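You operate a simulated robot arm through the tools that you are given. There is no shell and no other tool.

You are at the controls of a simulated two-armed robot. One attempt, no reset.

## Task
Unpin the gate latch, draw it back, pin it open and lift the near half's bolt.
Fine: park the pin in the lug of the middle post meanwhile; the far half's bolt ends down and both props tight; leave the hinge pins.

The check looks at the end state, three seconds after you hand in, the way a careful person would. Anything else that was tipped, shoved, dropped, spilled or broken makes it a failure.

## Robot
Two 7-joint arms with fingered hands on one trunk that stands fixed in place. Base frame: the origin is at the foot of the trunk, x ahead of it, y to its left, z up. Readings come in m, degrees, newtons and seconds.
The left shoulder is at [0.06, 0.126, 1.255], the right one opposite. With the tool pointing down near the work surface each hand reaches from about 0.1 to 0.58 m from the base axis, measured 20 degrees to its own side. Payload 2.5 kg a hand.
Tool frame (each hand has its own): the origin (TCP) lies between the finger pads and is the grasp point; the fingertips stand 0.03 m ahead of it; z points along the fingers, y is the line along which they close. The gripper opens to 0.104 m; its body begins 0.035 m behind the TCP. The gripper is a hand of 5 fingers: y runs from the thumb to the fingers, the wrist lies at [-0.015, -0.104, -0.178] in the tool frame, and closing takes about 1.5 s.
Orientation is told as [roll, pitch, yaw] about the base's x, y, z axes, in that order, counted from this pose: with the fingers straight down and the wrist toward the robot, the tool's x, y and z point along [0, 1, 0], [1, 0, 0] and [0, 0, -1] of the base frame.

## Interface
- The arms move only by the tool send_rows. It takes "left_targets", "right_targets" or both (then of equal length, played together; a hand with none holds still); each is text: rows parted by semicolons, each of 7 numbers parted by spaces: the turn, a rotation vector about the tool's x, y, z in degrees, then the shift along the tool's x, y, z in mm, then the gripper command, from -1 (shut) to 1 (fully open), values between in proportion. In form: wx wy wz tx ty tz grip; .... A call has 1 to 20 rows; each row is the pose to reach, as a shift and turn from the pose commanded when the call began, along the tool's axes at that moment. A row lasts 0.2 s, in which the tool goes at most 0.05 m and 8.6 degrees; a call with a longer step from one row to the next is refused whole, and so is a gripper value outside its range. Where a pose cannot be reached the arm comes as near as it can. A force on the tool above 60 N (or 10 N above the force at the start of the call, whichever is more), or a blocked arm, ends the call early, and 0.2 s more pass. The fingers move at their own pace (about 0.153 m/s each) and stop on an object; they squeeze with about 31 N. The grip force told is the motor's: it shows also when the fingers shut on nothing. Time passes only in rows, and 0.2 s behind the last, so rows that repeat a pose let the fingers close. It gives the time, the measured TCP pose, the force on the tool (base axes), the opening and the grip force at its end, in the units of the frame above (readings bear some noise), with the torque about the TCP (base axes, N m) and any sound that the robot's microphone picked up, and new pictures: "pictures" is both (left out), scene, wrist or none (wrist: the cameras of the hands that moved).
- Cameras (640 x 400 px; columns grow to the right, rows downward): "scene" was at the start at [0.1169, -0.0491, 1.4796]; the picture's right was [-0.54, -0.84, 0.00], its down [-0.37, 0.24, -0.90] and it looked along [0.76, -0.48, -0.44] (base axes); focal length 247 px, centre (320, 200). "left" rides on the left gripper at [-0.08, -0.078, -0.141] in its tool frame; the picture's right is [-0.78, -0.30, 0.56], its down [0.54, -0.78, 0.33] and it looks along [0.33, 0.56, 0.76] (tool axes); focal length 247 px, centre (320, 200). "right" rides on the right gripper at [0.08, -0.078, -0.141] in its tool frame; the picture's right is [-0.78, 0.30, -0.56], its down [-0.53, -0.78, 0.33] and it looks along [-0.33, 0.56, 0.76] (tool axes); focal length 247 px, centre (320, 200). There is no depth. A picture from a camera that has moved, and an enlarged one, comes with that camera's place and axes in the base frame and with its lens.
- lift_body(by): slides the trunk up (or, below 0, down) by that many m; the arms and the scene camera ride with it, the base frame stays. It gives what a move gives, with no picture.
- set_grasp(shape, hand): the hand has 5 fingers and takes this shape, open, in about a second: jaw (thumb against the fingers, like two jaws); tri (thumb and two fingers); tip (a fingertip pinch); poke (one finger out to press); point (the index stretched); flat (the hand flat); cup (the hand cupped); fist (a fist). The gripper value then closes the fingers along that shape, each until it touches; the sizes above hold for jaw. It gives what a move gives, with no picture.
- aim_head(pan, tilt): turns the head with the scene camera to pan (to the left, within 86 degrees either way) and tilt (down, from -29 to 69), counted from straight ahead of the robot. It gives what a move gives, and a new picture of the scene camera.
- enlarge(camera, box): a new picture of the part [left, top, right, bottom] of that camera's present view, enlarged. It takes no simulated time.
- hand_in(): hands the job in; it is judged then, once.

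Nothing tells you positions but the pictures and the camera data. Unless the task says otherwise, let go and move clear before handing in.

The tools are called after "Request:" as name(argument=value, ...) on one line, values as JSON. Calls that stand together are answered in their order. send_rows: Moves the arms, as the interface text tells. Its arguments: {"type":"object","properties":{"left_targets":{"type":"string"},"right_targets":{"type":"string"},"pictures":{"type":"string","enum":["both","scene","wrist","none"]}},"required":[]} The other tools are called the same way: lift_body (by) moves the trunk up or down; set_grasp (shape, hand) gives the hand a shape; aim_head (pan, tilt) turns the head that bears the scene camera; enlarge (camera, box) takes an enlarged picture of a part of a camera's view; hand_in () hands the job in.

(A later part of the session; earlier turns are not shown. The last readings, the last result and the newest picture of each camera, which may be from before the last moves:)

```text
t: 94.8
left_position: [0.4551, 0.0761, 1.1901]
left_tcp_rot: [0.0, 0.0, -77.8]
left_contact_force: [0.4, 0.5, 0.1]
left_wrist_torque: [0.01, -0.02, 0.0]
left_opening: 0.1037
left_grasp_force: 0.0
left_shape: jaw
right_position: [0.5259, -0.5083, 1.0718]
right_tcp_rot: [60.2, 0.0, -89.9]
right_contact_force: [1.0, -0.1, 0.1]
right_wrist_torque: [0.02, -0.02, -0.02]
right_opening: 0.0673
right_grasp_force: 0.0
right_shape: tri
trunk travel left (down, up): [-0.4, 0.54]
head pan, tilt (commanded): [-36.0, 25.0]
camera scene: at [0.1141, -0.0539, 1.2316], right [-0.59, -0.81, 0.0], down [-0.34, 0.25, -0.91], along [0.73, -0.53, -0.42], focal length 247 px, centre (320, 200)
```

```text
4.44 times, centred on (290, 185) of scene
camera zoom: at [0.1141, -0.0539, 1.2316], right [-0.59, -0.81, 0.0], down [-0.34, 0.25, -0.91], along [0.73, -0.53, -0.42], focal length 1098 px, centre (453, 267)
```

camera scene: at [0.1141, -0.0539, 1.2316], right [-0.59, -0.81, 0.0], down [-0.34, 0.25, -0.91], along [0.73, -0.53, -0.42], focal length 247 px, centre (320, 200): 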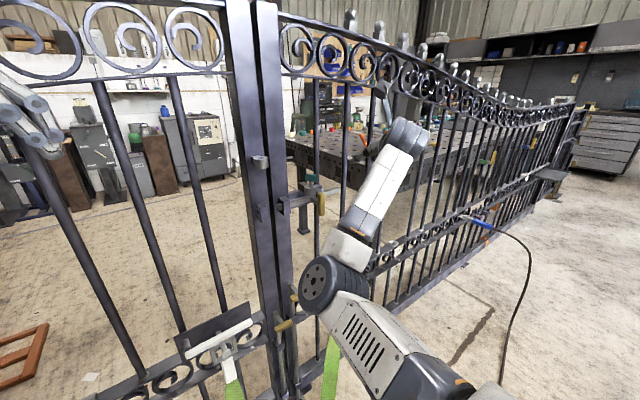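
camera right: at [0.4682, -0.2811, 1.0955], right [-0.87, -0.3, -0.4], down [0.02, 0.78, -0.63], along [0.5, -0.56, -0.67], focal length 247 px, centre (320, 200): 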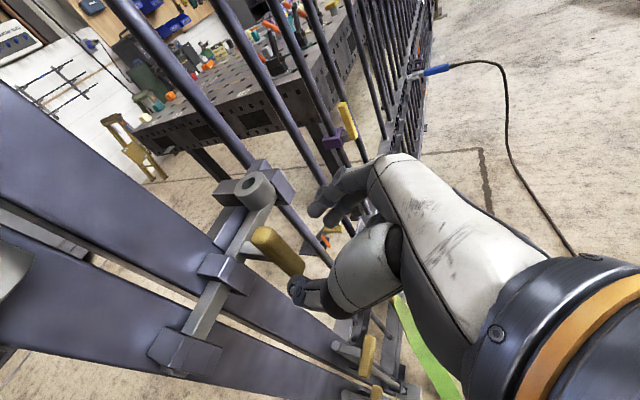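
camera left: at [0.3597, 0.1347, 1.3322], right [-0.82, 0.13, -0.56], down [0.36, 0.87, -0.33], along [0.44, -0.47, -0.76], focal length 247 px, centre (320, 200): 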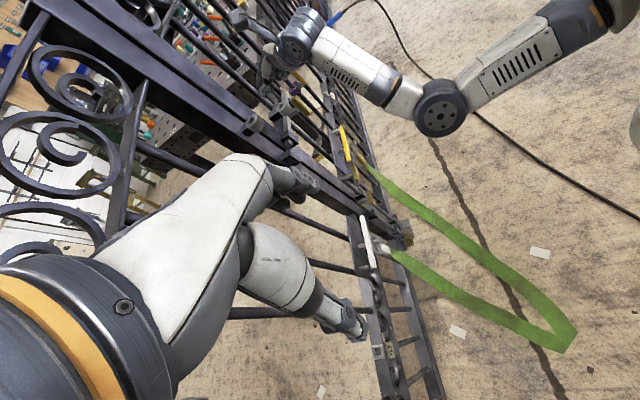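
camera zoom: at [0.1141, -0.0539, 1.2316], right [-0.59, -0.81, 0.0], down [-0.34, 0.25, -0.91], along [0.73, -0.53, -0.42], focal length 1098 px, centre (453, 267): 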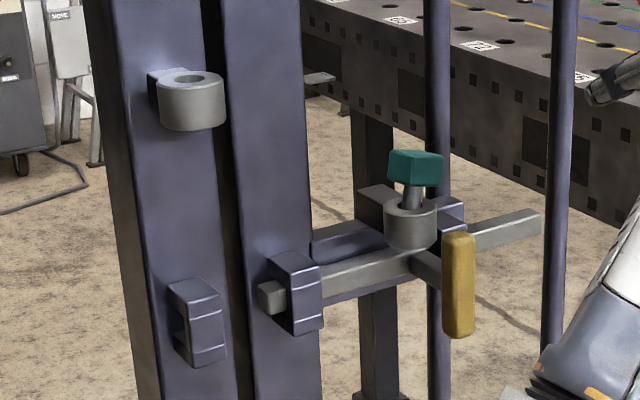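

The pin stands in the ring but looks 2–4 mm higher than at the start, so it may be resting on top of the bar rather than in the bar's hole. I look closer.

Request:
enlarge(camera="scene", box=[285, 160, 325, 195])

Request:
enlarge(camera="left", box=[256, 85, 296, 110])

Request:
enlarge(camera="right", box=[180, 160, 340, 300])

```text
11.43 times, centred on (305, 178) of scene
camera zoom: at [0.1141, -0.0539, 1.2316], right [-0.59, -0.81, 0.0], down [-0.34, 0.25, -0.91], along [0.73, -0.53, -0.42], focal length 2823 px, centre (491, 457)
```

zoom: 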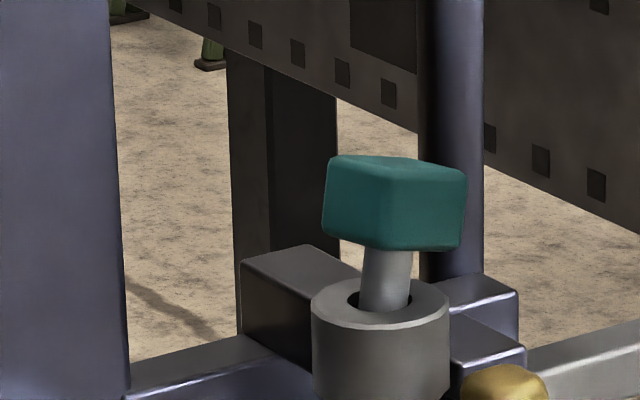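

```text
16.00 times, centred on (276, 98) of left
camera zoom: at [0.3606, 0.1353, 1.3317], right [-0.82, 0.13, -0.56], down [0.36, 0.87, -0.33], along [0.44, -0.47, -0.76], focal length 3952 px, centre (1024, 1840)
```

zoom: 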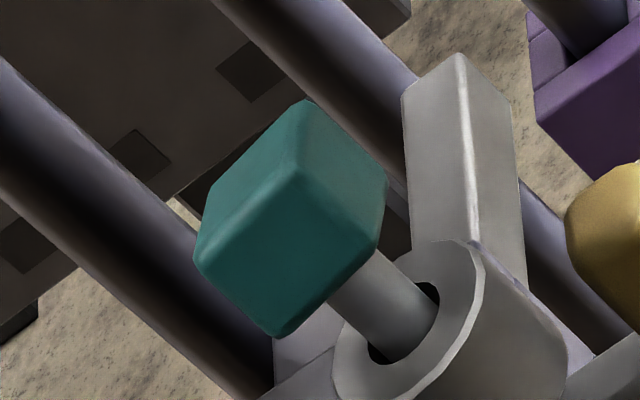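

```text
2.86 times, centred on (260, 230) of right
camera zoom: at [0.4431, -0.4308, 1.2111], right [-0.87, -0.3, -0.4], down [0.02, 0.78, -0.63], along [0.5, -0.56, -0.67], focal length 706 px, centre (491, 114)
```

zoom: 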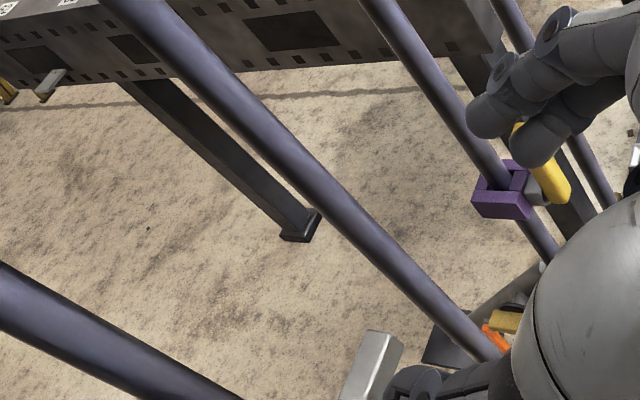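

The pin's height is within a millimetre or two of the original, too close to call. The sure test is to nudge the bar: if pinned, it won't slide. I go back to the handle with the right hand.

Request:
send_rows(right_targets="0 0 0 -15 -14 6 0.1; 0 0 0 -30 -28 12 0; 0 0 0 -46 -43 18 0; 0 0 0 -61 -58 24 0; 0 0 0 -77 -72 30 0; 0 0 0 -92 -86.8 36.4 0; 0 0 0 -92 -86.8 36.4 0; 0 0 0 -92 -86.8 36.4 0", pictures="none")

Request:
enlarge(camera="right", box=[190, 140, 370, 320])

```text
t: 96.6
left_position: [0.4546, 0.0766, 1.1922]
left_tcp_rot: [0.0, 0.0, -77.8]
left_contact_force: [0.2, -0.4, -0.4]
left_wrist_torque: [0.0, 0.05, 0.0]
left_opening: 0.1037
left_grasp_force: 0.0
left_shape: jaw
right_position: [0.5103, -0.4212, 0.9723]
right_tcp_rot: [60.3, 0.1, -90.1]
right_contact_force: [1.0, -0.1, 0.0]
right_wrist_torque: [0.04, 0.01, -0.02]
right_opening: 0.0522
right_grasp_force: 0.1
right_shape: tri
trunk travel left (down, up): [-0.4, 0.54]
head pan, tilt (commanded): [-36.0, 25.0]
```

```text
2.22 times, centred on (280, 230) of right
camera zoom: at [0.4285, -0.3432, 1.111], right [-0.87, -0.3, -0.4], down [0.02, 0.78, -0.63], along [0.5, -0.56, -0.67], focal length 549 px, centre (409, 133)
```

zoom: 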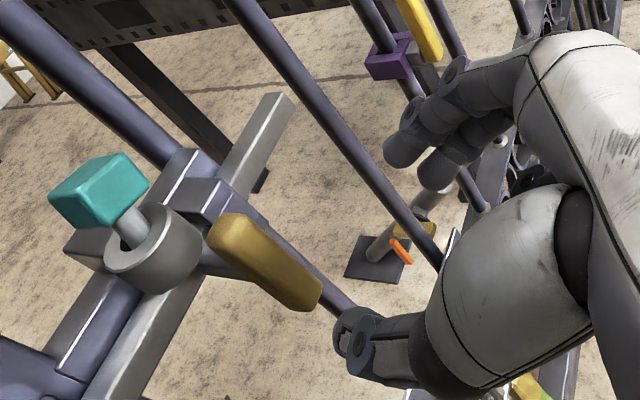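

Request:
send_rows(right_targets="0 0 0 0 0 20 0; 0 0 0 0 0 40 0; 0 0 0 0 0 60 0; 0 0 0 0 0 80 0; 0 0 0 0 0 92 0; 0 0 0 0 0 100 0; 0 0 0 0 0 100 0", pictures="none")

Request:
enlarge(camera="right", box=[190, 140, 370, 320])

```text
t: 98.2
left_position: [0.4545, 0.0757, 1.191]
left_tcp_rot: [0.0, 0.0, -77.9]
left_contact_force: [0.1, 0.0, -1.1]
left_wrist_torque: [-0.02, 0.02, 0.0]
left_opening: 0.1041
left_grasp_force: 0.0
left_shape: jaw
right_position: [0.5962, -0.4235, 0.9238]
right_tcp_rot: [60.3, 0.0, -90.0]
right_contact_force: [0.8, 0.0, -0.6]
right_wrist_torque: [-0.03, 0.01, -0.03]
right_opening: 0.0523
right_grasp_force: 0.1
right_shape: tri
trunk travel left (down, up): [-0.4, 0.54]
head pan, tilt (commanded): [-36.0, 25.0]
```

```text
2.22 times, centred on (280, 230) of right
camera zoom: at [0.5151, -0.3436, 1.0628], right [-0.87, -0.3, -0.4], down [0.02, 0.78, -0.63], along [0.5, -0.56, -0.67], focal length 549 px, centre (409, 133)
```

zoom: 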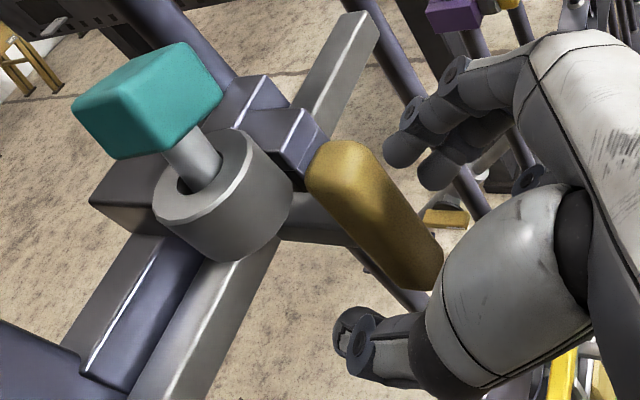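

Request:
send_rows(right_targets="0 0 0 0 0 0 -0.5; 0 0 0 0 0 0 -1; 0 0 0 0 0 0 -1; 0 0 0 0 0 0 -1; 0 0 0 0 0 0 -1; 0 0 0 0 0 0 -1", pictures="none")

Request:
enlarge(camera="right", box=[190, 140, 370, 320])

Request:
enlarge(camera="left", box=[256, 85, 296, 110])

```text
t: 99.6
left_position: [0.4546, 0.0769, 1.1893]
left_tcp_rot: [-0.1, 0.2, -78.0]
left_contact_force: [0.0, -0.3, 0.1]
left_wrist_torque: [0.0, 0.0, 0.01]
left_opening: 0.1039
left_grasp_force: 0.1
left_shape: jaw
right_position: [0.5982, -0.4214, 0.9241]
right_tcp_rot: [60.3, 0.0, -89.9]
right_contact_force: [5.4, 2.3, 0.8]
right_wrist_torque: [0.02, -0.06, 0.05]
right_opening: 0.0115
right_grasp_force: 31.4
right_shape: tri
trunk travel left (down, up): [-0.4, 0.54]
head pan, tilt (commanded): [-36.0, 25.0]
```

```text
2.22 times, centred on (280, 230) of right
camera zoom: at [0.5155, -0.3431, 1.0627], right [-0.87, -0.3, -0.4], down [0.02, 0.78, -0.63], along [0.5, -0.56, -0.67], focal length 549 px, centre (409, 133)
```

zoom: 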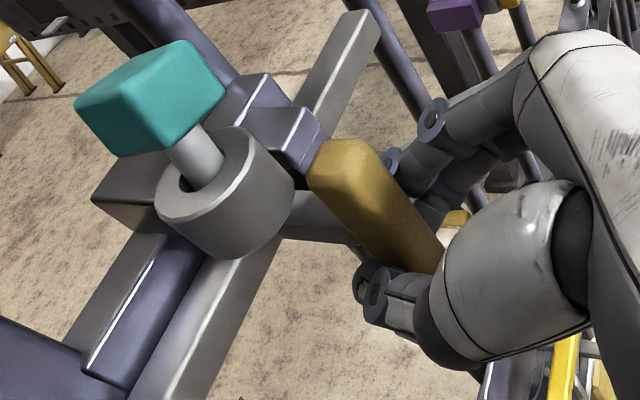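

```text
16.00 times, centred on (276, 98) of left
camera zoom: at [0.3611, 0.1357, 1.3315], right [-0.82, 0.13, -0.56], down [0.36, 0.87, -0.33], along [0.44, -0.47, -0.76], focal length 3952 px, centre (1024, 1840)
```

zoom: 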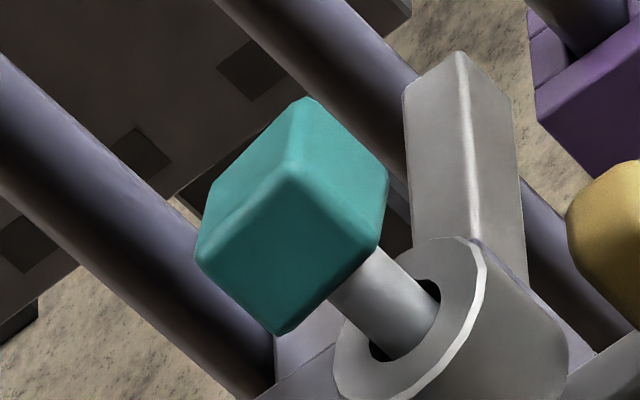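

Gripped the handle. Test: ease the bar 4 mm to the left and watch whether it is held.

Request:
send_rows(right_targets="0 0 0 0 -1 0 -1; 0 0 0 0 -2 0 -1; 0 0 0 0 -3 0 -1; 0 0 0 0 -4 0 -1; 0 0 0 0 -4 0 -1", pictures="none")

Request:
enlarge(camera="left", box=[256, 85, 296, 110])

Request:
enlarge(camera="right", box=[190, 140, 370, 320])

```text
t: 100.8
left_position: [0.4558, 0.0737, 1.1901]
left_tcp_rot: [0.1, 0.0, -77.9]
left_contact_force: [0.1, 0.2, -0.2]
left_wrist_torque: [0.01, 0.0, -0.04]
left_opening: 0.1039
left_grasp_force: 0.1
left_shape: jaw
right_position: [0.5968, -0.4188, 0.9238]
right_tcp_rot: [60.3, 0.0, -90.1]
right_contact_force: [6.3, -7.1, 0.4]
right_wrist_torque: [-0.1, 0.0, -0.09]
right_opening: 0.0111
right_grasp_force: 31.3
right_shape: tri
trunk travel left (down, up): [-0.4, 0.54]
head pan, tilt (commanded): [-36.0, 25.0]
```

```text
16.00 times, centred on (276, 98) of left
camera zoom: at [0.3613, 0.1348, 1.3315], right [-0.82, 0.13, -0.56], down [0.36, 0.87, -0.33], along [0.44, -0.47, -0.76], focal length 3952 px, centre (1024, 1840)
```

zoom: 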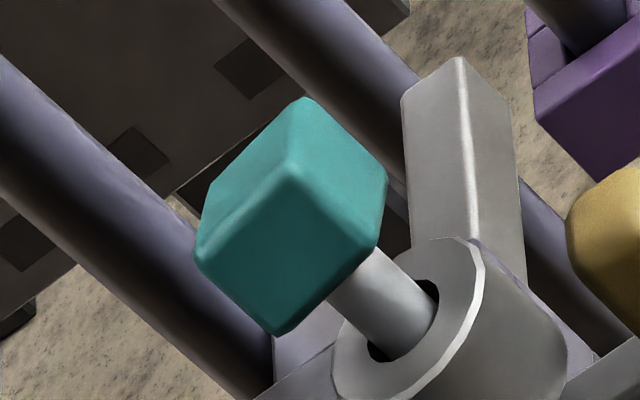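

```text
2.22 times, centred on (280, 230) of right
camera zoom: at [0.5156, -0.3402, 1.0628], right [-0.87, -0.3, -0.4], down [0.02, 0.78, -0.63], along [0.5, -0.56, -0.67], focal length 549 px, centre (409, 133)
```

zoom: 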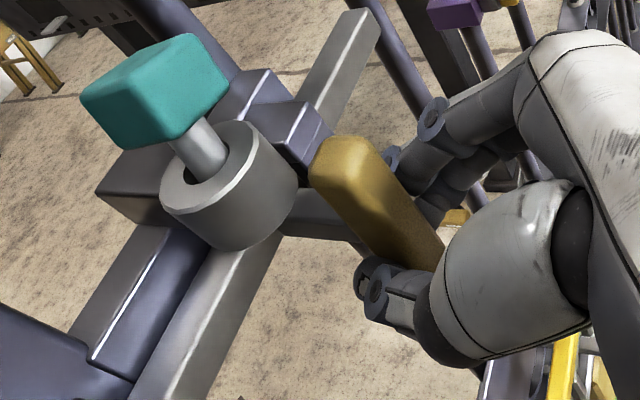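

Request:
send_rows(right_targets="0 0 0 0 -1 0 -1; 0 0 0 0 -2 0 -1; 0 0 0 0 -3 0 -1; 0 0 0 0 -3 0 -1", pictures="none")

Request:
enlarge(camera="left", box=[256, 85, 296, 110])

```text
t: 101.8
left_position: [0.4547, 0.0768, 1.191]
left_tcp_rot: [0.0, 0.0, -77.9]
left_contact_force: [0.6, 1.0, 0.8]
left_wrist_torque: [0.04, 0.01, 0.0]
left_opening: 0.104
left_grasp_force: 0.1
left_shape: jaw
right_position: [0.5968, -0.4154, 0.9241]
right_tcp_rot: [60.3, 0.0, -90.0]
right_contact_force: [1.3, -8.0, 0.6]
right_wrist_torque: [-0.11, 0.06, -0.12]
right_opening: 0.011
right_grasp_force: 30.9
right_shape: tri
trunk travel left (down, up): [-0.4, 0.54]
head pan, tilt (commanded): [-36.0, 25.0]
```

```text
16.00 times, centred on (276, 98) of left
camera zoom: at [0.3608, 0.1347, 1.3317], right [-0.82, 0.13, -0.56], down [0.36, 0.87, -0.33], along [0.44, -0.47, -0.76], focal length 3952 px, centre (1024, 1840)
```

zoom: 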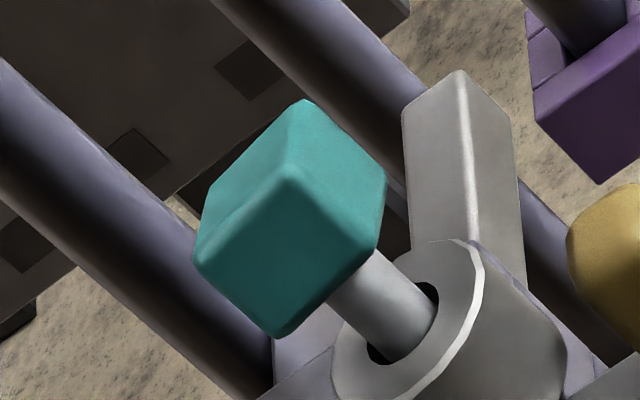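

The bar slid about 5 mm under the pin, so it was not engaged yet. I keep easing it left in small steps and watch for the pin dropping into the bar's hole.

Request:
send_rows(right_targets="0 0 0 0 -0.7 0 -1; 0 0 0 0 -1.4 0 -1; 0 0 0 0 -2 0 -1; 0 0 0 0 -2 0 -1", pictures="none")

Request:
enlarge(camera="left", box=[256, 85, 296, 110])

Request:
enlarge(camera="right", box=[190, 140, 318, 240])

```text
t: 102.8
left_position: [0.4543, 0.0764, 1.1916]
left_tcp_rot: [0.0, 0.1, -77.9]
left_contact_force: [0.6, -0.1, 0.0]
left_wrist_torque: [-0.02, 0.0, 0.01]
left_opening: 0.1038
left_grasp_force: 0.1
left_shape: jaw
right_position: [0.5968, -0.4119, 0.9235]
right_tcp_rot: [60.3, 0.0, -89.9]
right_contact_force: [0.9, -5.4, 0.9]
right_wrist_torque: [-0.1, 0.05, -0.1]
right_opening: 0.0113
right_grasp_force: 30.8
right_shape: tri
trunk travel left (down, up): [-0.4, 0.54]
head pan, tilt (commanded): [-36.0, 25.0]
```

```text
16.00 times, centred on (276, 98) of left
camera zoom: at [0.3607, 0.135, 1.3317], right [-0.82, 0.13, -0.56], down [0.36, 0.87, -0.33], along [0.44, -0.47, -0.76], focal length 3952 px, centre (1024, 1840)
```

zoom: 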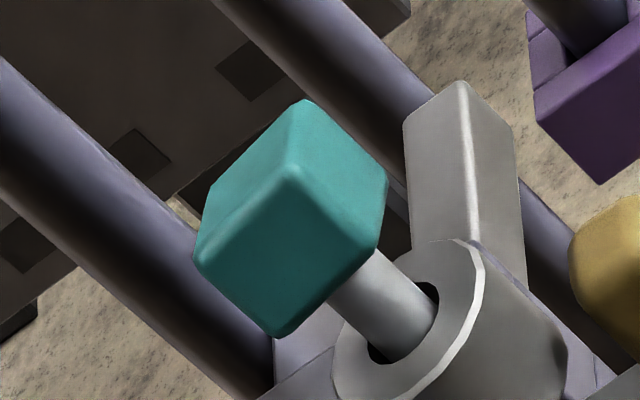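

```text
4.00 times, centred on (254, 190) of right
camera zoom: at [0.5157, -0.3339, 1.0628], right [-0.87, -0.3, -0.4], down [0.02, 0.78, -0.63], along [0.5, -0.55, -0.67], focal length 988 px, centre (584, 240)
```

zoom: 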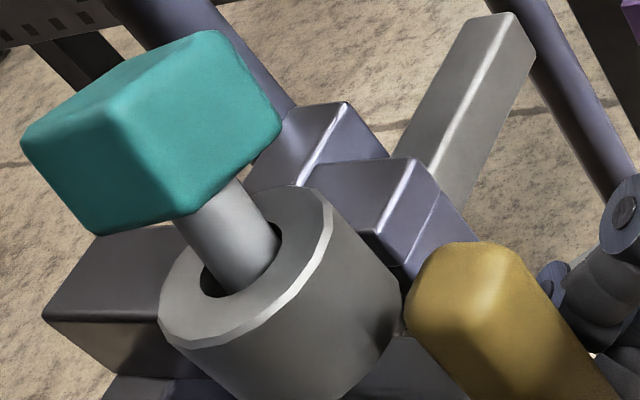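

The pin did not move at all while the bar slid beneath it, so it sits on a seat in the lug and needs the bar right at its open stop (and perhaps firmer seating). I push the bar back to the stop.

Request:
send_rows(right_targets="0 0 0 0 2 0 -1; 0 0 0 0 4 0 -1; 0 0 0 0 6 0 -1; 0 0 0 0 8 0 -1; 0 0 0 0 9.5 0 -1; 0 0 0 0 9.5 0 -1", pictures="none")

Request:
enlarge(camera="left", box=[256, 85, 296, 110])

```text
t: 104.2
left_position: [0.4543, 0.0774, 1.1903]
left_tcp_rot: [-0.1, 0.0, -77.8]
left_contact_force: [-0.1, -0.4, -0.2]
left_wrist_torque: [0.02, 0.02, -0.02]
left_opening: 0.1037
left_grasp_force: 0.2
left_shape: jaw
right_position: [0.5978, -0.4203, 0.923]
right_tcp_rot: [60.3, 0.0, -89.9]
right_contact_force: [0.9, 3.0, -0.1]
right_wrist_torque: [0.03, 0.0, 0.16]
right_opening: 0.0112
right_grasp_force: 31.1
right_shape: tri
trunk travel left (down, up): [-0.4, 0.54]
head pan, tilt (commanded): [-36.0, 25.0]
```

```text
16.00 times, centred on (276, 98) of left
camera zoom: at [0.3606, 0.1359, 1.3316], right [-0.82, 0.13, -0.56], down [0.36, 0.87, -0.33], along [0.44, -0.47, -0.76], focal length 3952 px, centre (1024, 1840)
```

zoom: 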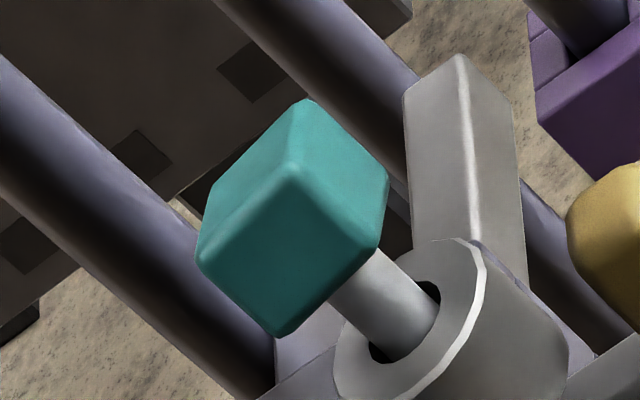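

Request:
send_rows(right_targets="0 0 0 0 1 0 -1; 0 0 0 0 2 0 -1; 0 0 0 0 3 0 -1; 0 0 0 0 3 0 -1", pictures="none")

Request:
enlarge(camera="left", box=[256, 85, 296, 110])

```text
t: 105.2
left_position: [0.4557, 0.0781, 1.1905]
left_tcp_rot: [0.0, -0.1, -77.9]
left_contact_force: [0.4, -0.7, 0.8]
left_wrist_torque: [0.01, 0.02, -0.02]
left_opening: 0.104
left_grasp_force: 0.0
left_shape: jaw
right_position: [0.5969, -0.4221, 0.9237]
right_tcp_rot: [60.2, 0.0, -89.7]
right_contact_force: [4.5, 10.1, -1.2]
right_wrist_torque: [0.14, 0.03, 0.26]
right_opening: 0.0115
right_grasp_force: 31.2
right_shape: tri
trunk travel left (down, up): [-0.4, 0.54]
head pan, tilt (commanded): [-36.0, 25.0]
```

```text
16.00 times, centred on (276, 98) of left
camera zoom: at [0.361, 0.1366, 1.3314], right [-0.82, 0.13, -0.56], down [0.36, 0.87, -0.33], along [0.44, -0.47, -0.76], focal length 3952 px, centre (1024, 1840)
```

zoom: 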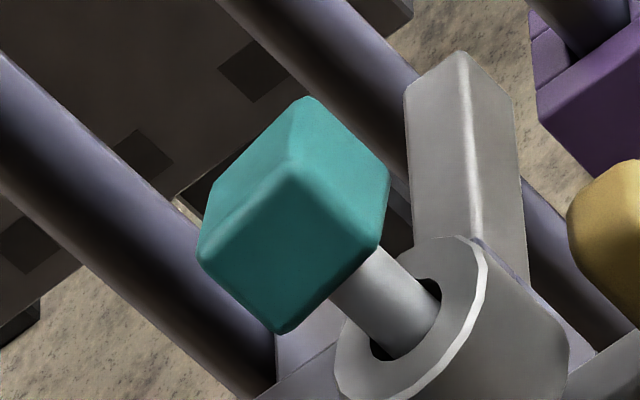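

Request:
send_rows(right_targets="0 0 0 0 -0.8 0 -1; 0 0 0 0 -1 0 -0.7; 0 0 0 0 -1 0 -0.4; 0 0 0 0 -1 0 0; 0 0 0 0 -1 0 0", pictures="none")

Request:
enlarge(camera="left", box=[256, 85, 296, 110])

Request:
send_rows(right_targets="0 0 0 0 0 -20 0; 0 0 0 0 0 -45 0; 0 0 0 0 0 -70 0.3; 0 0 0 0 0 -95 0.3; 0 0 0 0 0 -100 0.3", pictures="none")

Request:
enlarge(camera="right", box=[170, 120, 330, 240])

```text
t: 106.4
left_position: [0.454, 0.0766, 1.1906]
left_tcp_rot: [-0.2, 0.0, -77.9]
left_contact_force: [0.0, 0.3, -0.2]
left_wrist_torque: [-0.02, 0.0, 0.0]
left_opening: 0.1037
left_grasp_force: 0.0
left_shape: jaw
right_position: [0.5969, -0.425, 0.9234]
right_tcp_rot: [60.3, 0.1, -90.0]
right_contact_force: [-0.5, 0.2, -0.9]
right_wrist_torque: [0.01, 0.0, 0.02]
right_opening: 0.0518
right_grasp_force: 0.1
right_shape: tri
trunk travel left (down, up): [-0.4, 0.54]
head pan, tilt (commanded): [-36.0, 25.0]
```

```text
16.00 times, centred on (276, 98) of left
camera zoom: at [0.3606, 0.1355, 1.3316], right [-0.82, 0.13, -0.56], down [0.36, 0.87, -0.33], along [0.44, -0.47, -0.76], focal length 3952 px, centre (1024, 1840)
```

zoom: 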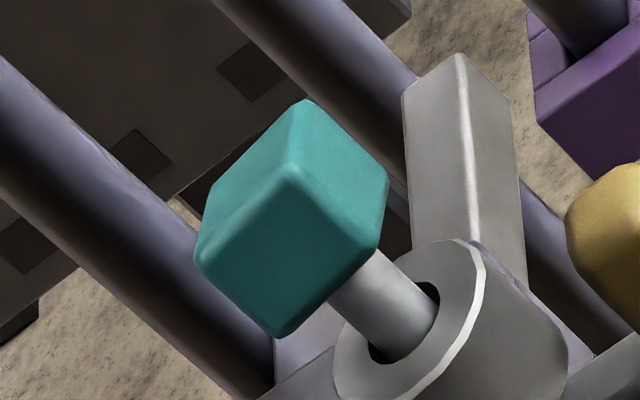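

```text
t: 107.6
left_position: [0.4555, 0.0763, 1.192]
left_tcp_rot: [0.0, 0.0, -77.9]
left_contact_force: [-0.3, 0.5, 0.0]
left_wrist_torque: [0.02, 0.03, -0.01]
left_opening: 0.1038
left_grasp_force: 0.0
left_shape: jaw
right_position: [0.5105, -0.4244, 0.9737]
right_tcp_rot: [60.2, 0.0, -89.9]
right_contact_force: [-0.2, 0.3, -0.1]
right_wrist_torque: [-0.04, 0.0, -0.01]
right_opening: 0.0673
right_grasp_force: 0.1
right_shape: tri
trunk travel left (down, up): [-0.4, 0.54]
head pan, tilt (commanded): [-36.0, 25.0]
```

```text
3.33 times, centred on (250, 180) of right
camera zoom: at [0.4282, -0.346, 1.1126], right [-0.87, -0.3, -0.4], down [0.02, 0.78, -0.63], along [0.5, -0.56, -0.67], focal length 823 px, centre (553, 267)
```

zoom: 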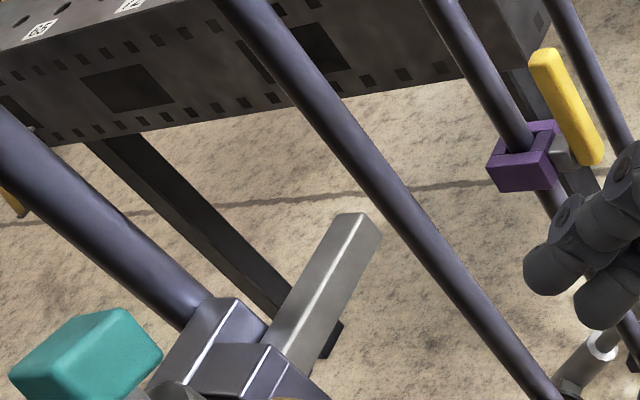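

Bar stays at the stop. Now I return to the pin head, grip it and press it down to see whether it seats deeper.

Request:
send_rows(right_targets="0 0 0 19 -3 -3 0.3; 0 0 0 38 -6 -6 0.3; 0 0 0 57 -10 -9 0.3; 0 0 0 76 -13 -12 0.3; 0 0 0 93.6 -16.3 -15.5 0.3; 0 0 0 93.6 -16.3 5 0.3; 0 0 0 93.6 -16.3 25 0.3; 0 0 0 93.6 -16.3 45 0.3; 0 0 0 93.6 -16.3 62 0.3; 0 0 0 93.6 -16.3 75 0.3; 0 0 0 93.6 -16.3 84.5 0.3; 0 0 0 93.6 -16.3 84.5 0.3", pictures="none")

Request:
enlarge(camera="right", box=[230, 160, 390, 360])

Request:
enlarge(camera="left", box=[256, 85, 296, 110])

```text
t: 110.2
left_position: [0.4543, 0.0769, 1.1904]
left_tcp_rot: [0.0, 0.0, -77.8]
left_contact_force: [0.7, -0.6, 0.0]
left_wrist_torque: [0.0, -0.01, 0.03]
left_opening: 0.1037
left_grasp_force: 0.1
left_shape: jaw
right_position: [0.6314, -0.4075, 1.0128]
right_tcp_rot: [60.2, 0.0, -90.0]
right_contact_force: [0.3, 0.6, 0.3]
right_wrist_torque: [-0.03, -0.01, -0.02]
right_opening: 0.0672
right_grasp_force: 0.1
right_shape: tri
trunk travel left (down, up): [-0.4, 0.54]
head pan, tilt (commanded): [-36.0, 25.0]
```

```text
2.00 times, centred on (310, 260) of right
camera zoom: at [0.5482, -0.3299, 1.1515], right [-0.87, -0.3, -0.4], down [0.02, 0.78, -0.63], along [0.5, -0.56, -0.67], focal length 494 px, centre (340, 80)
```

zoom: 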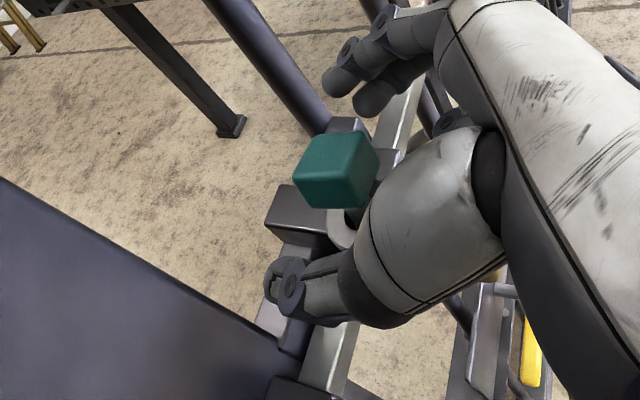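

```text
16.00 times, centred on (276, 98) of left
camera zoom: at [0.3606, 0.1355, 1.3316], right [-0.82, 0.13, -0.56], down [0.36, 0.87, -0.33], along [0.44, -0.47, -0.76], focal length 3952 px, centre (1024, 1840)
```

zoom: 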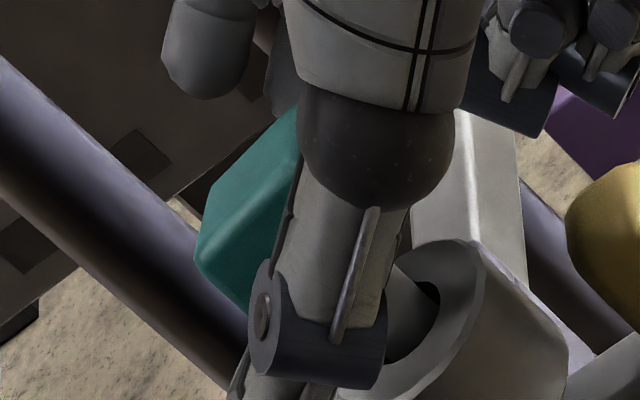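

Compared with the very first view from this pose, the head now sits roughly 3–4 mm high, so the pin is not fully home. I grip it, and will press down while following the sideways force.

Request:
send_rows(right_targets="0 0 0 0 0 0 -0.3; 0 0 0 0 0 0 -1; 0 0 0 0 0 0 -1; 0 0 0 0 0 0 -1; 0 0 0 0 0 0 -1; 0 0 0 0 0 0 -1; 0 0 0 0 0 0 -1", pictures="none")

Request:
enlarge(camera="left", box=[256, 85, 296, 110])

```text
t: 111.8
left_position: [0.4543, 0.076, 1.1908]
left_tcp_rot: [0.1, -0.1, -77.9]
left_contact_force: [0.0, -0.9, -0.3]
left_wrist_torque: [-0.02, 0.01, 0.01]
left_opening: 0.1039
left_grasp_force: 0.1
left_shape: jaw
right_position: [0.631, -0.4075, 1.0133]
right_tcp_rot: [60.4, 0.0, -89.9]
right_contact_force: [0.4, -2.0, 0.7]
right_wrist_torque: [-0.09, -0.07, 0.0]
right_opening: 0.0192
right_grasp_force: 31.5
right_shape: tri
trunk travel left (down, up): [-0.4, 0.54]
head pan, tilt (commanded): [-36.0, 25.0]
```

```text
16.00 times, centred on (276, 98) of left
camera zoom: at [0.3605, 0.1354, 1.3317], right [-0.82, 0.13, -0.56], down [0.36, 0.87, -0.33], along [0.44, -0.47, -0.76], focal length 3952 px, centre (1024, 1840)
```

zoom: 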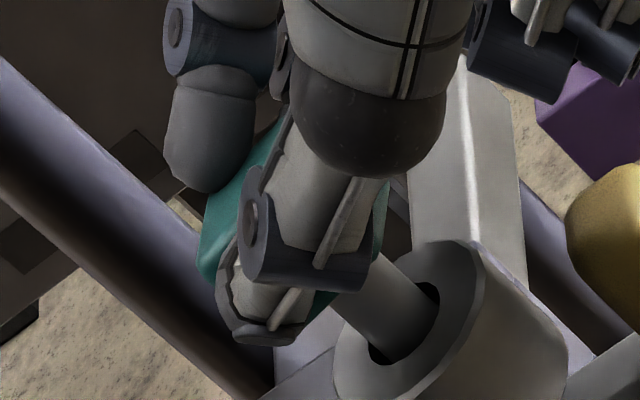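

Request:
send_rows(right_targets="0 0 0 0 0.8 0 -1; 0 0 0 0 1.5 0 -1; 0 0 0 -0.9 1.5 0.5 -1; 0 0 0 -1.7 1.5 1 -1; 0 0 0 -2.6 1.5 1.5 -1; 0 0 0 -2.6 1.5 1.5 -1", pictures="none")

Request:
enlarge(camera="left", box=[256, 85, 296, 110])

```text
t: 113.2
left_position: [0.4529, 0.0766, 1.1916]
left_tcp_rot: [-0.1, 0.0, -77.9]
left_contact_force: [0.4, 0.6, -0.2]
left_wrist_torque: [0.03, 0.0, -0.02]
left_opening: 0.1038
left_grasp_force: 0.0
left_shape: jaw
right_position: [0.6304, -0.4094, 1.0118]
right_tcp_rot: [60.6, -0.1, -89.9]
right_contact_force: [1.5, -2.9, 8.3]
right_wrist_torque: [-0.14, -0.24, -0.05]
right_opening: 0.0191
right_grasp_force: 31.1
right_shape: tri
trunk travel left (down, up): [-0.4, 0.54]
head pan, tilt (commanded): [-36.0, 25.0]
```

```text
16.00 times, centred on (276, 98) of left
camera zoom: at [0.3599, 0.1357, 1.3319], right [-0.82, 0.13, -0.56], down [0.36, 0.87, -0.33], along [0.44, -0.47, -0.76], focal length 3952 px, centre (1024, 1840)
```

zoom: 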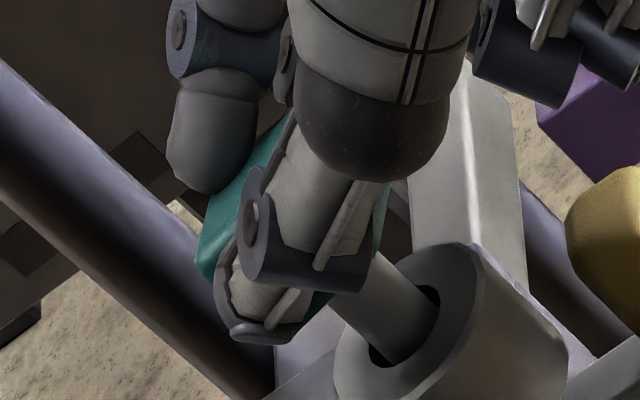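

Request:
send_rows(right_targets="0 0 0 0.25 0.8 0.4 -1; 0 0 0 0.5 1.5 0.9 -1; 0 0 0 0.5 1.5 0.9 -1; 0 0 0 0.5 1.5 0.9 -1", pictures="none")

Request:
enlarge(camera="left", box=[256, 85, 296, 110])

```text
t: 114.2
left_position: [0.4536, 0.077, 1.1912]
left_tcp_rot: [0.1, -0.1, -77.9]
left_contact_force: [0.4, 0.0, -0.3]
left_wrist_torque: [0.02, 0.01, -0.02]
left_opening: 0.1038
left_grasp_force: 0.0
left_shape: jaw
right_position: [0.6308, -0.4101, 1.0117]
right_tcp_rot: [60.4, -0.1, -89.9]
right_contact_force: [-2.8, 1.2, 9.9]
right_wrist_torque: [-0.07, -0.12, 0.05]
right_opening: 0.0194
right_grasp_force: 30.9
right_shape: tri
trunk travel left (down, up): [-0.4, 0.54]
head pan, tilt (commanded): [-36.0, 25.0]
```

```text
16.00 times, centred on (276, 98) of left
camera zoom: at [0.3593, 0.1364, 1.332], right [-0.82, 0.13, -0.56], down [0.36, 0.87, -0.33], along [0.44, -0.47, -0.76], focal length 3952 px, centre (1024, 1840)
```

zoom: 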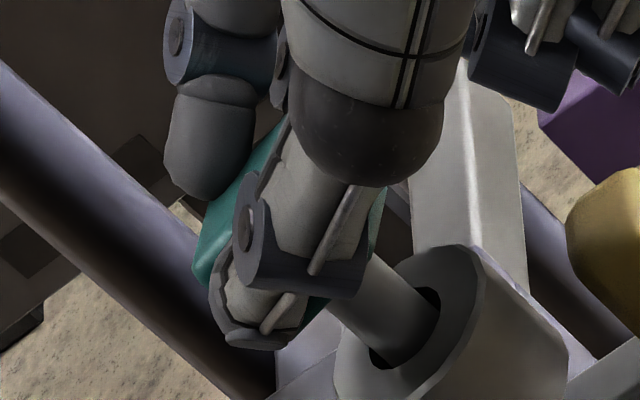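

The pin bottoms at the same depth whichever way I nudge it. I also notice the ring sits slightly in front of the bar, so the pin probably blocks the handle's arm. I relax the pressure and lower the left camera to look under the ring from the side.

Request:
send_rows(left_targets="-2.2 1.3 0 0.5 0 25 1; -4.3 2.6 0 1 0 50 1; -6.5 3.8 0 1.5 0 75 1; -8.7 5.1 0 2 0 100 1; -10.8 6.4 0 2.5 0 125 1; -13 7.7 0 3 0 150 1; -15.2 8.9 0 3.5 0 175 1; -17.3 10.2 0 4 0 200 1; -19.5 11.5 0 4.5 0 225 1; -21.7 12.8 0 5 0 250 1; -23.8 14 0 5.5 0 275 1; -26 15.3 0 6 0 296 1; -26 15.3 0 6 0 296 1", right_targets="0 0 0 0.5 -0.2 -0.6 -1; 0 0 0 1 -0.4 -1.2 -1; 0 0 0 1 -0.4 -1.2 -1; 0 0 0 1 -0.4 -1.2 -1; 0 0 0 1 -0.4 -1.2 -1; 0 0 0 1 -0.4 -1.2 -1; 0 0 0 1 -0.4 -1.2 -1; 0 0 0 1 -0.4 -1.2 -1; 0 0 0 1 -0.4 -1.2 -1; 0 0 0 1 -0.4 -1.2 -1; 0 0 0 1 -0.4 -1.2 -1; 0 0 0 1 -0.4 -1.2 -1; 0 0 0 1 -0.4 -1.2 -1", pictures="wrist")

```text
t: 117.0
left_position: [0.4603, 0.0794, 0.8946]
left_tcp_rot: [16.5, -25.8, -81.9]
left_contact_force: [-0.4, -0.2, 0.1]
left_wrist_torque: [-0.01, 0.01, 0.03]
left_opening: 0.1039
left_grasp_force: 0.1
left_shape: jaw
right_position: [0.631, -0.409, 1.0111]
right_tcp_rot: [60.3, 0.0, -90.1]
right_contact_force: [1.2, 0.1, 4.1]
right_wrist_torque: [-0.05, -0.07, 0.04]
right_opening: 0.0193
right_grasp_force: 31.2
right_shape: tri
trunk travel left (down, up): [-0.4, 0.54]
head pan, tilt (commanded): [-36.0, 25.0]
camera right: at [0.5486, -0.3312, 1.1509], right [-0.87, -0.3, -0.4], down [0.02, 0.78, -0.63], along [0.5, -0.56, -0.67], focal length 247 px, centre (320, 200)
camera left: at [0.3279, 0.1787, 0.9621], right [-0.57, -0.14, -0.81], down [0.51, 0.71, -0.49], along [0.64, -0.69, -0.33], focal length 247 px, centre (320, 200)
```

right: 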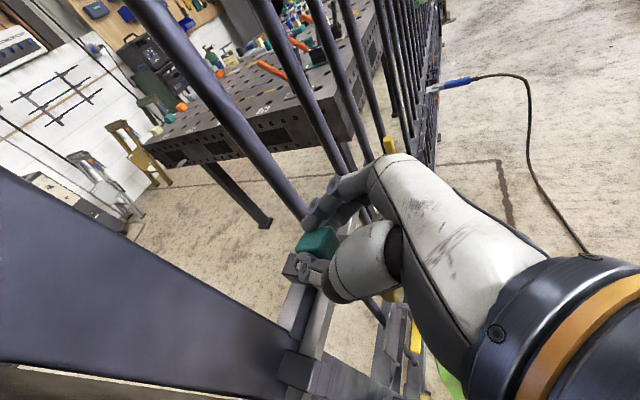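
left: 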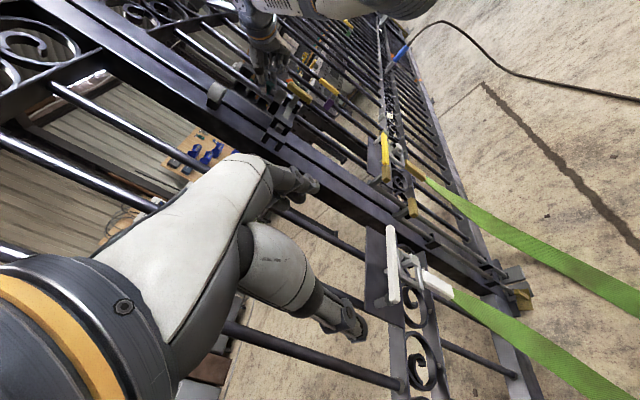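

Request:
enlarge(camera="left", box=[260, 65, 324, 125])

Request:
enlarge(camera="left", box=[272, 75, 312, 100])

```text
6.67 times, centred on (292, 95) of left
camera zoom: at [0.3279, 0.1787, 0.9621], right [-0.57, -0.14, -0.81], down [0.51, 0.71, -0.49], along [0.64, -0.69, -0.33], focal length 1646 px, centre (507, 900)
```

zoom: 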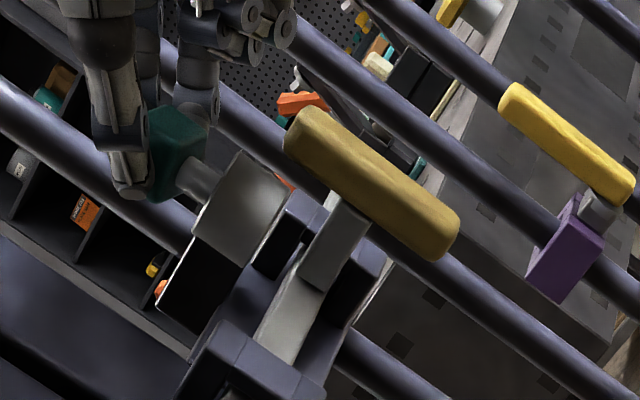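

```text
16.00 times, centred on (292, 88) of left
camera zoom: at [0.3279, 0.1787, 0.9621], right [-0.57, -0.14, -0.81], down [0.51, 0.71, -0.49], along [0.64, -0.69, -0.33], focal length 3952 px, centre (768, 2000)
```

zoom: 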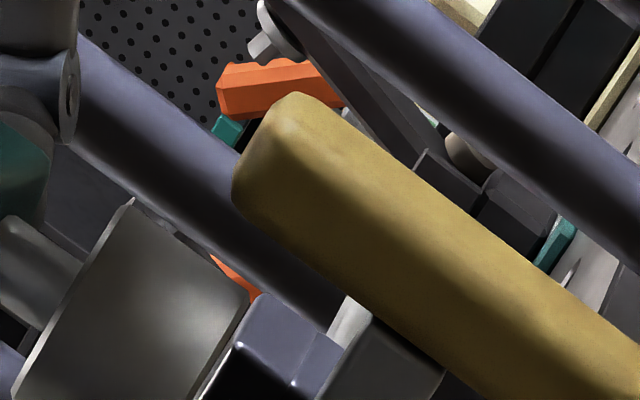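

Nothing of the pin shows below the ring. I try a gentle circular wiggle while pressing, in case it can settle deeper.

Request:
send_rows(right_targets="0 0 0 -0.87 0 0.5 -1; 0 0 0 -1.74 0 1 -1; 0 0 0 -1.15 0 2 -1; 0 0 0 -1.34 -0.8 1.7 -1; 0 0 0 -1.74 -1.2 1 -1; 0 0 0 -2.14 -0.8 0.3 -1; 0 0 0 -2.33 0 -0.05 -1; 0 0 0 -2.14 0.8 0.3 -1; 0 0 0 -1.74 1.2 1 -1; 0 0 0 -1.34 0.8 1.7 -1; 0 0 0 -1.74 0 1 -1; 0 0 0 -1.74 0 1 -1", pictures="none")

Request:
enlarge(camera="left", box=[260, 65, 324, 125])

```text
t: 119.6
left_position: [0.4588, 0.0776, 0.8954]
left_tcp_rot: [16.4, -25.6, -81.8]
left_contact_force: [0.5, -0.1, -0.1]
left_wrist_torque: [-0.02, -0.01, -0.02]
left_opening: 0.1037
left_grasp_force: 0.1
left_shape: jaw
right_position: [0.631, -0.4093, 1.0128]
right_tcp_rot: [60.3, -0.1, -90.0]
right_contact_force: [0.8, -1.6, 10.3]
right_wrist_torque: [-0.21, -0.27, -0.02]
right_opening: 0.019
right_grasp_force: 30.6
right_shape: tri
trunk travel left (down, up): [-0.4, 0.54]
head pan, tilt (commanded): [-36.0, 25.0]
```

```text
6.67 times, centred on (292, 95) of left
camera zoom: at [0.3276, 0.1788, 0.9626], right [-0.57, -0.14, -0.81], down [0.51, 0.71, -0.49], along [0.64, -0.69, -0.33], focal length 1646 px, centre (507, 900)
```

zoom: 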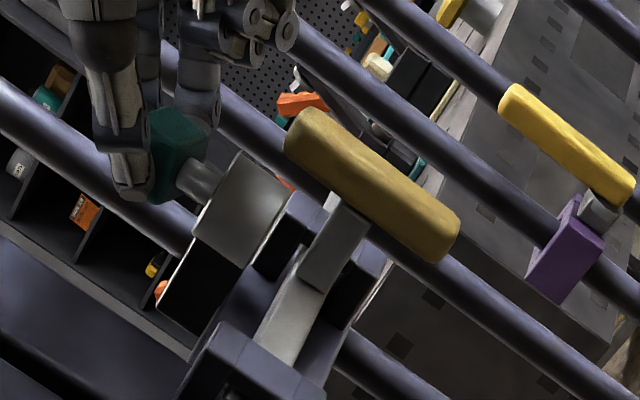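

The pin is firmly on the lug's seat, with about 13 mm of neck showing as I estimated at the very start, so it is fully home. I relax the pressure, release it and back off.

Request:
send_rows(right_targets="0 0 0 1.7 0 -1 -1; 0 0 0 1.7 0 -1 -0.65; 0 0 0 1.7 0 -1 -0.55; 0 0 0 1.7 0 -1 -0.4; 0 0 0 1.7 0 -1 -0.1; 0 0 0 1.7 0 -1 0.2; 0 0 0 1.7 0 -1 0.3", pictures="none")

Request:
send_rows(right_targets="0 0 0 0 0 -15 0.3; 0 0 0 0 0 -35 0.3; 0 0 0 0 20 -60 0.3; 0 0 0 0 45 -85 0.3; 0 0 0 0 70 -110 0.3; 0 0 0 0 100 -120 0.3; 0 0 0 0 100 -120 0.3", pictures="none")

Request:
enlarge(camera="scene", box=[230, 140, 350, 230])

Request:
enlarge(camera="scene", box=[285, 160, 325, 195])

Request:
enlarge(camera="left", box=[260, 65, 324, 125])

```text
t: 121.2
left_position: [0.4594, 0.0777, 0.8957]
left_tcp_rot: [16.4, -25.7, -81.6]
left_contact_force: [-0.8, -0.5, -0.6]
left_wrist_torque: [0.02, -0.03, 0.01]
left_opening: 0.1039
left_grasp_force: 0.1
left_shape: jaw
right_position: [0.6308, -0.4099, 1.0116]
right_tcp_rot: [60.4, 0.0, -90.0]
right_contact_force: [0.0, -0.1, -0.6]
right_wrist_torque: [-0.02, -0.02, -0.04]
right_opening: 0.0672
right_grasp_force: 0.1
right_shape: tri
trunk travel left (down, up): [-0.4, 0.54]
head pan, tilt (commanded): [-36.0, 25.0]
```

```text
t: 122.8
left_position: [0.4612, 0.0779, 0.8946]
left_tcp_rot: [16.4, -25.6, -81.7]
left_contact_force: [-0.5, 0.0, 0.6]
left_wrist_torque: [0.0, 0.0, -0.01]
left_opening: 0.1042
left_grasp_force: 0.0
left_shape: jaw
right_position: [0.5269, -0.5129, 1.0723]
right_tcp_rot: [60.2, 0.0, -89.9]
right_contact_force: [0.6, -0.5, 0.5]
right_wrist_torque: [0.0, -0.01, 0.0]
right_opening: 0.0673
right_grasp_force: 0.0
right_shape: tri
trunk travel left (down, up): [-0.4, 0.54]
head pan, tilt (commanded): [-36.0, 25.0]
```

```text
4.44 times, centred on (290, 185) of scene
camera zoom: at [0.1141, -0.0539, 1.2316], right [-0.59, -0.81, 0.0], down [-0.34, 0.25, -0.91], along [0.73, -0.53, -0.42], focal length 1098 px, centre (453, 267)
```

zoom: 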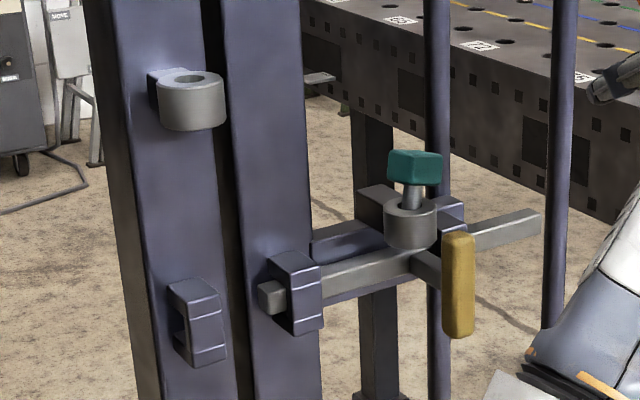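

```text
11.43 times, centred on (305, 178) of scene
camera zoom: at [0.1141, -0.0539, 1.2316], right [-0.59, -0.81, 0.0], down [-0.34, 0.25, -0.91], along [0.73, -0.53, -0.42], focal length 2823 px, centre (491, 457)
```

zoom: 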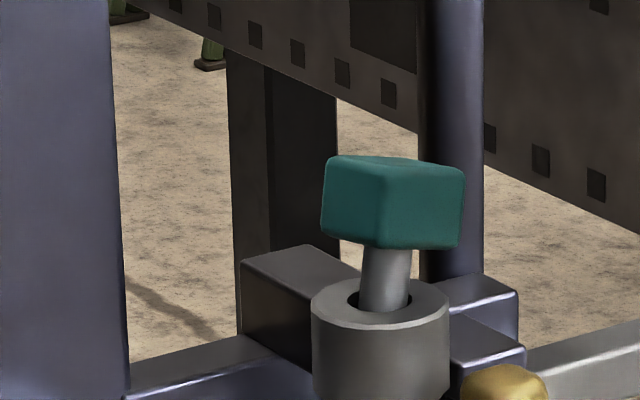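

```text
6.67 times, centred on (292, 95) of left
camera zoom: at [0.3282, 0.1783, 0.9624], right [-0.57, -0.14, -0.81], down [0.51, 0.71, -0.49], along [0.64, -0.69, -0.33], focal length 1646 px, centre (507, 900)
```

zoom: 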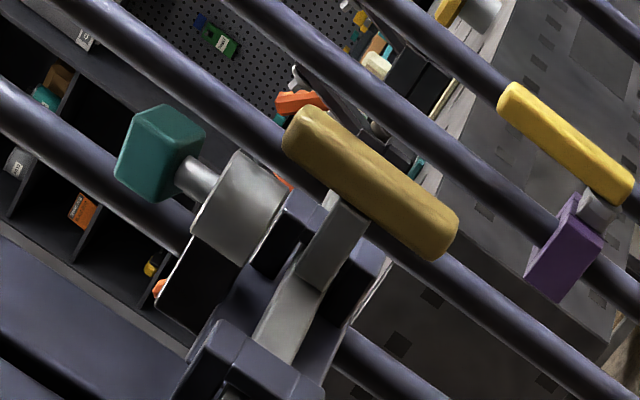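

The pin stands in the lug but leans slightly. To judge it against its original seat, I bring the left camera back to the exact spot it viewed the pin from before I pulled it.

Request:
send_rows(left_targets="2.2 -1.3 0 1.2 16 -14.2 1; 4.3 -2.6 0 2.5 32 -28.4 1; 6.5 -3.8 0 3.7 48 -42.6 1; 8.7 -5.1 0 4.9 64 -56.8 1; 10.8 -6.4 0 6.1 80 -71 1; 13 -7.7 0 7.4 96 -85.3 1; 15.2 -8.9 0 8.6 112 -99.5 1; 17.3 -10.2 0 9.8 128 -113.7 1; 19.5 -11.5 0 11 144 -127.9 1; 21.7 -12.8 0 12.3 160 -142 1; 23.8 -14 0 13.5 176 -156.3 1; 26 -15.3 0 14.7 192.1 -170.5 1; 26 -15.3 0 14.7 192.1 -170.5 1", pictures="none")

Request:
enlarge(camera="left", box=[210, 70, 330, 160])

```text
t: 125.6
left_position: [0.4422, -0.0277, 1.1303]
left_tcp_rot: [-0.1, 0.0, -77.9]
left_contact_force: [-0.1, -0.9, 0.2]
left_wrist_torque: [-0.04, 0.05, 0.0]
left_opening: 0.104
left_grasp_force: 0.0
left_shape: jaw
right_position: [0.525, -0.511, 1.0725]
right_tcp_rot: [60.3, 0.0, -89.9]
right_contact_force: [0.5, -0.5, -0.1]
right_wrist_torque: [0.01, -0.03, 0.0]
right_opening: 0.0675
right_grasp_force: 0.1
right_shape: tri
trunk travel left (down, up): [-0.4, 0.54]
head pan, tilt (commanded): [-36.0, 25.0]
```

```text
4.44 times, centred on (270, 115) of left
camera zoom: at [0.3487, 0.0323, 1.2713], right [-0.82, 0.13, -0.56], down [0.36, 0.87, -0.33], along [0.44, -0.47, -0.76], focal length 1098 px, centre (542, 578)
```

zoom: 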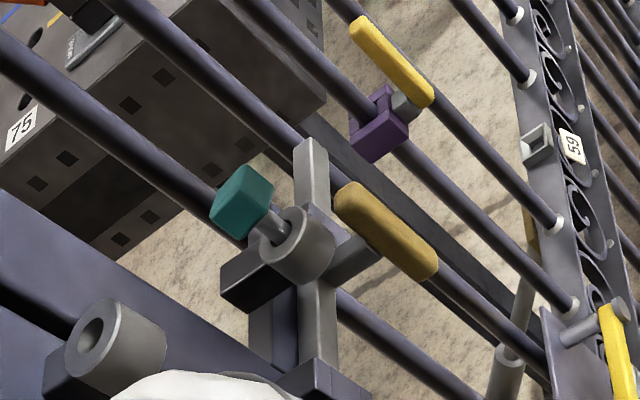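

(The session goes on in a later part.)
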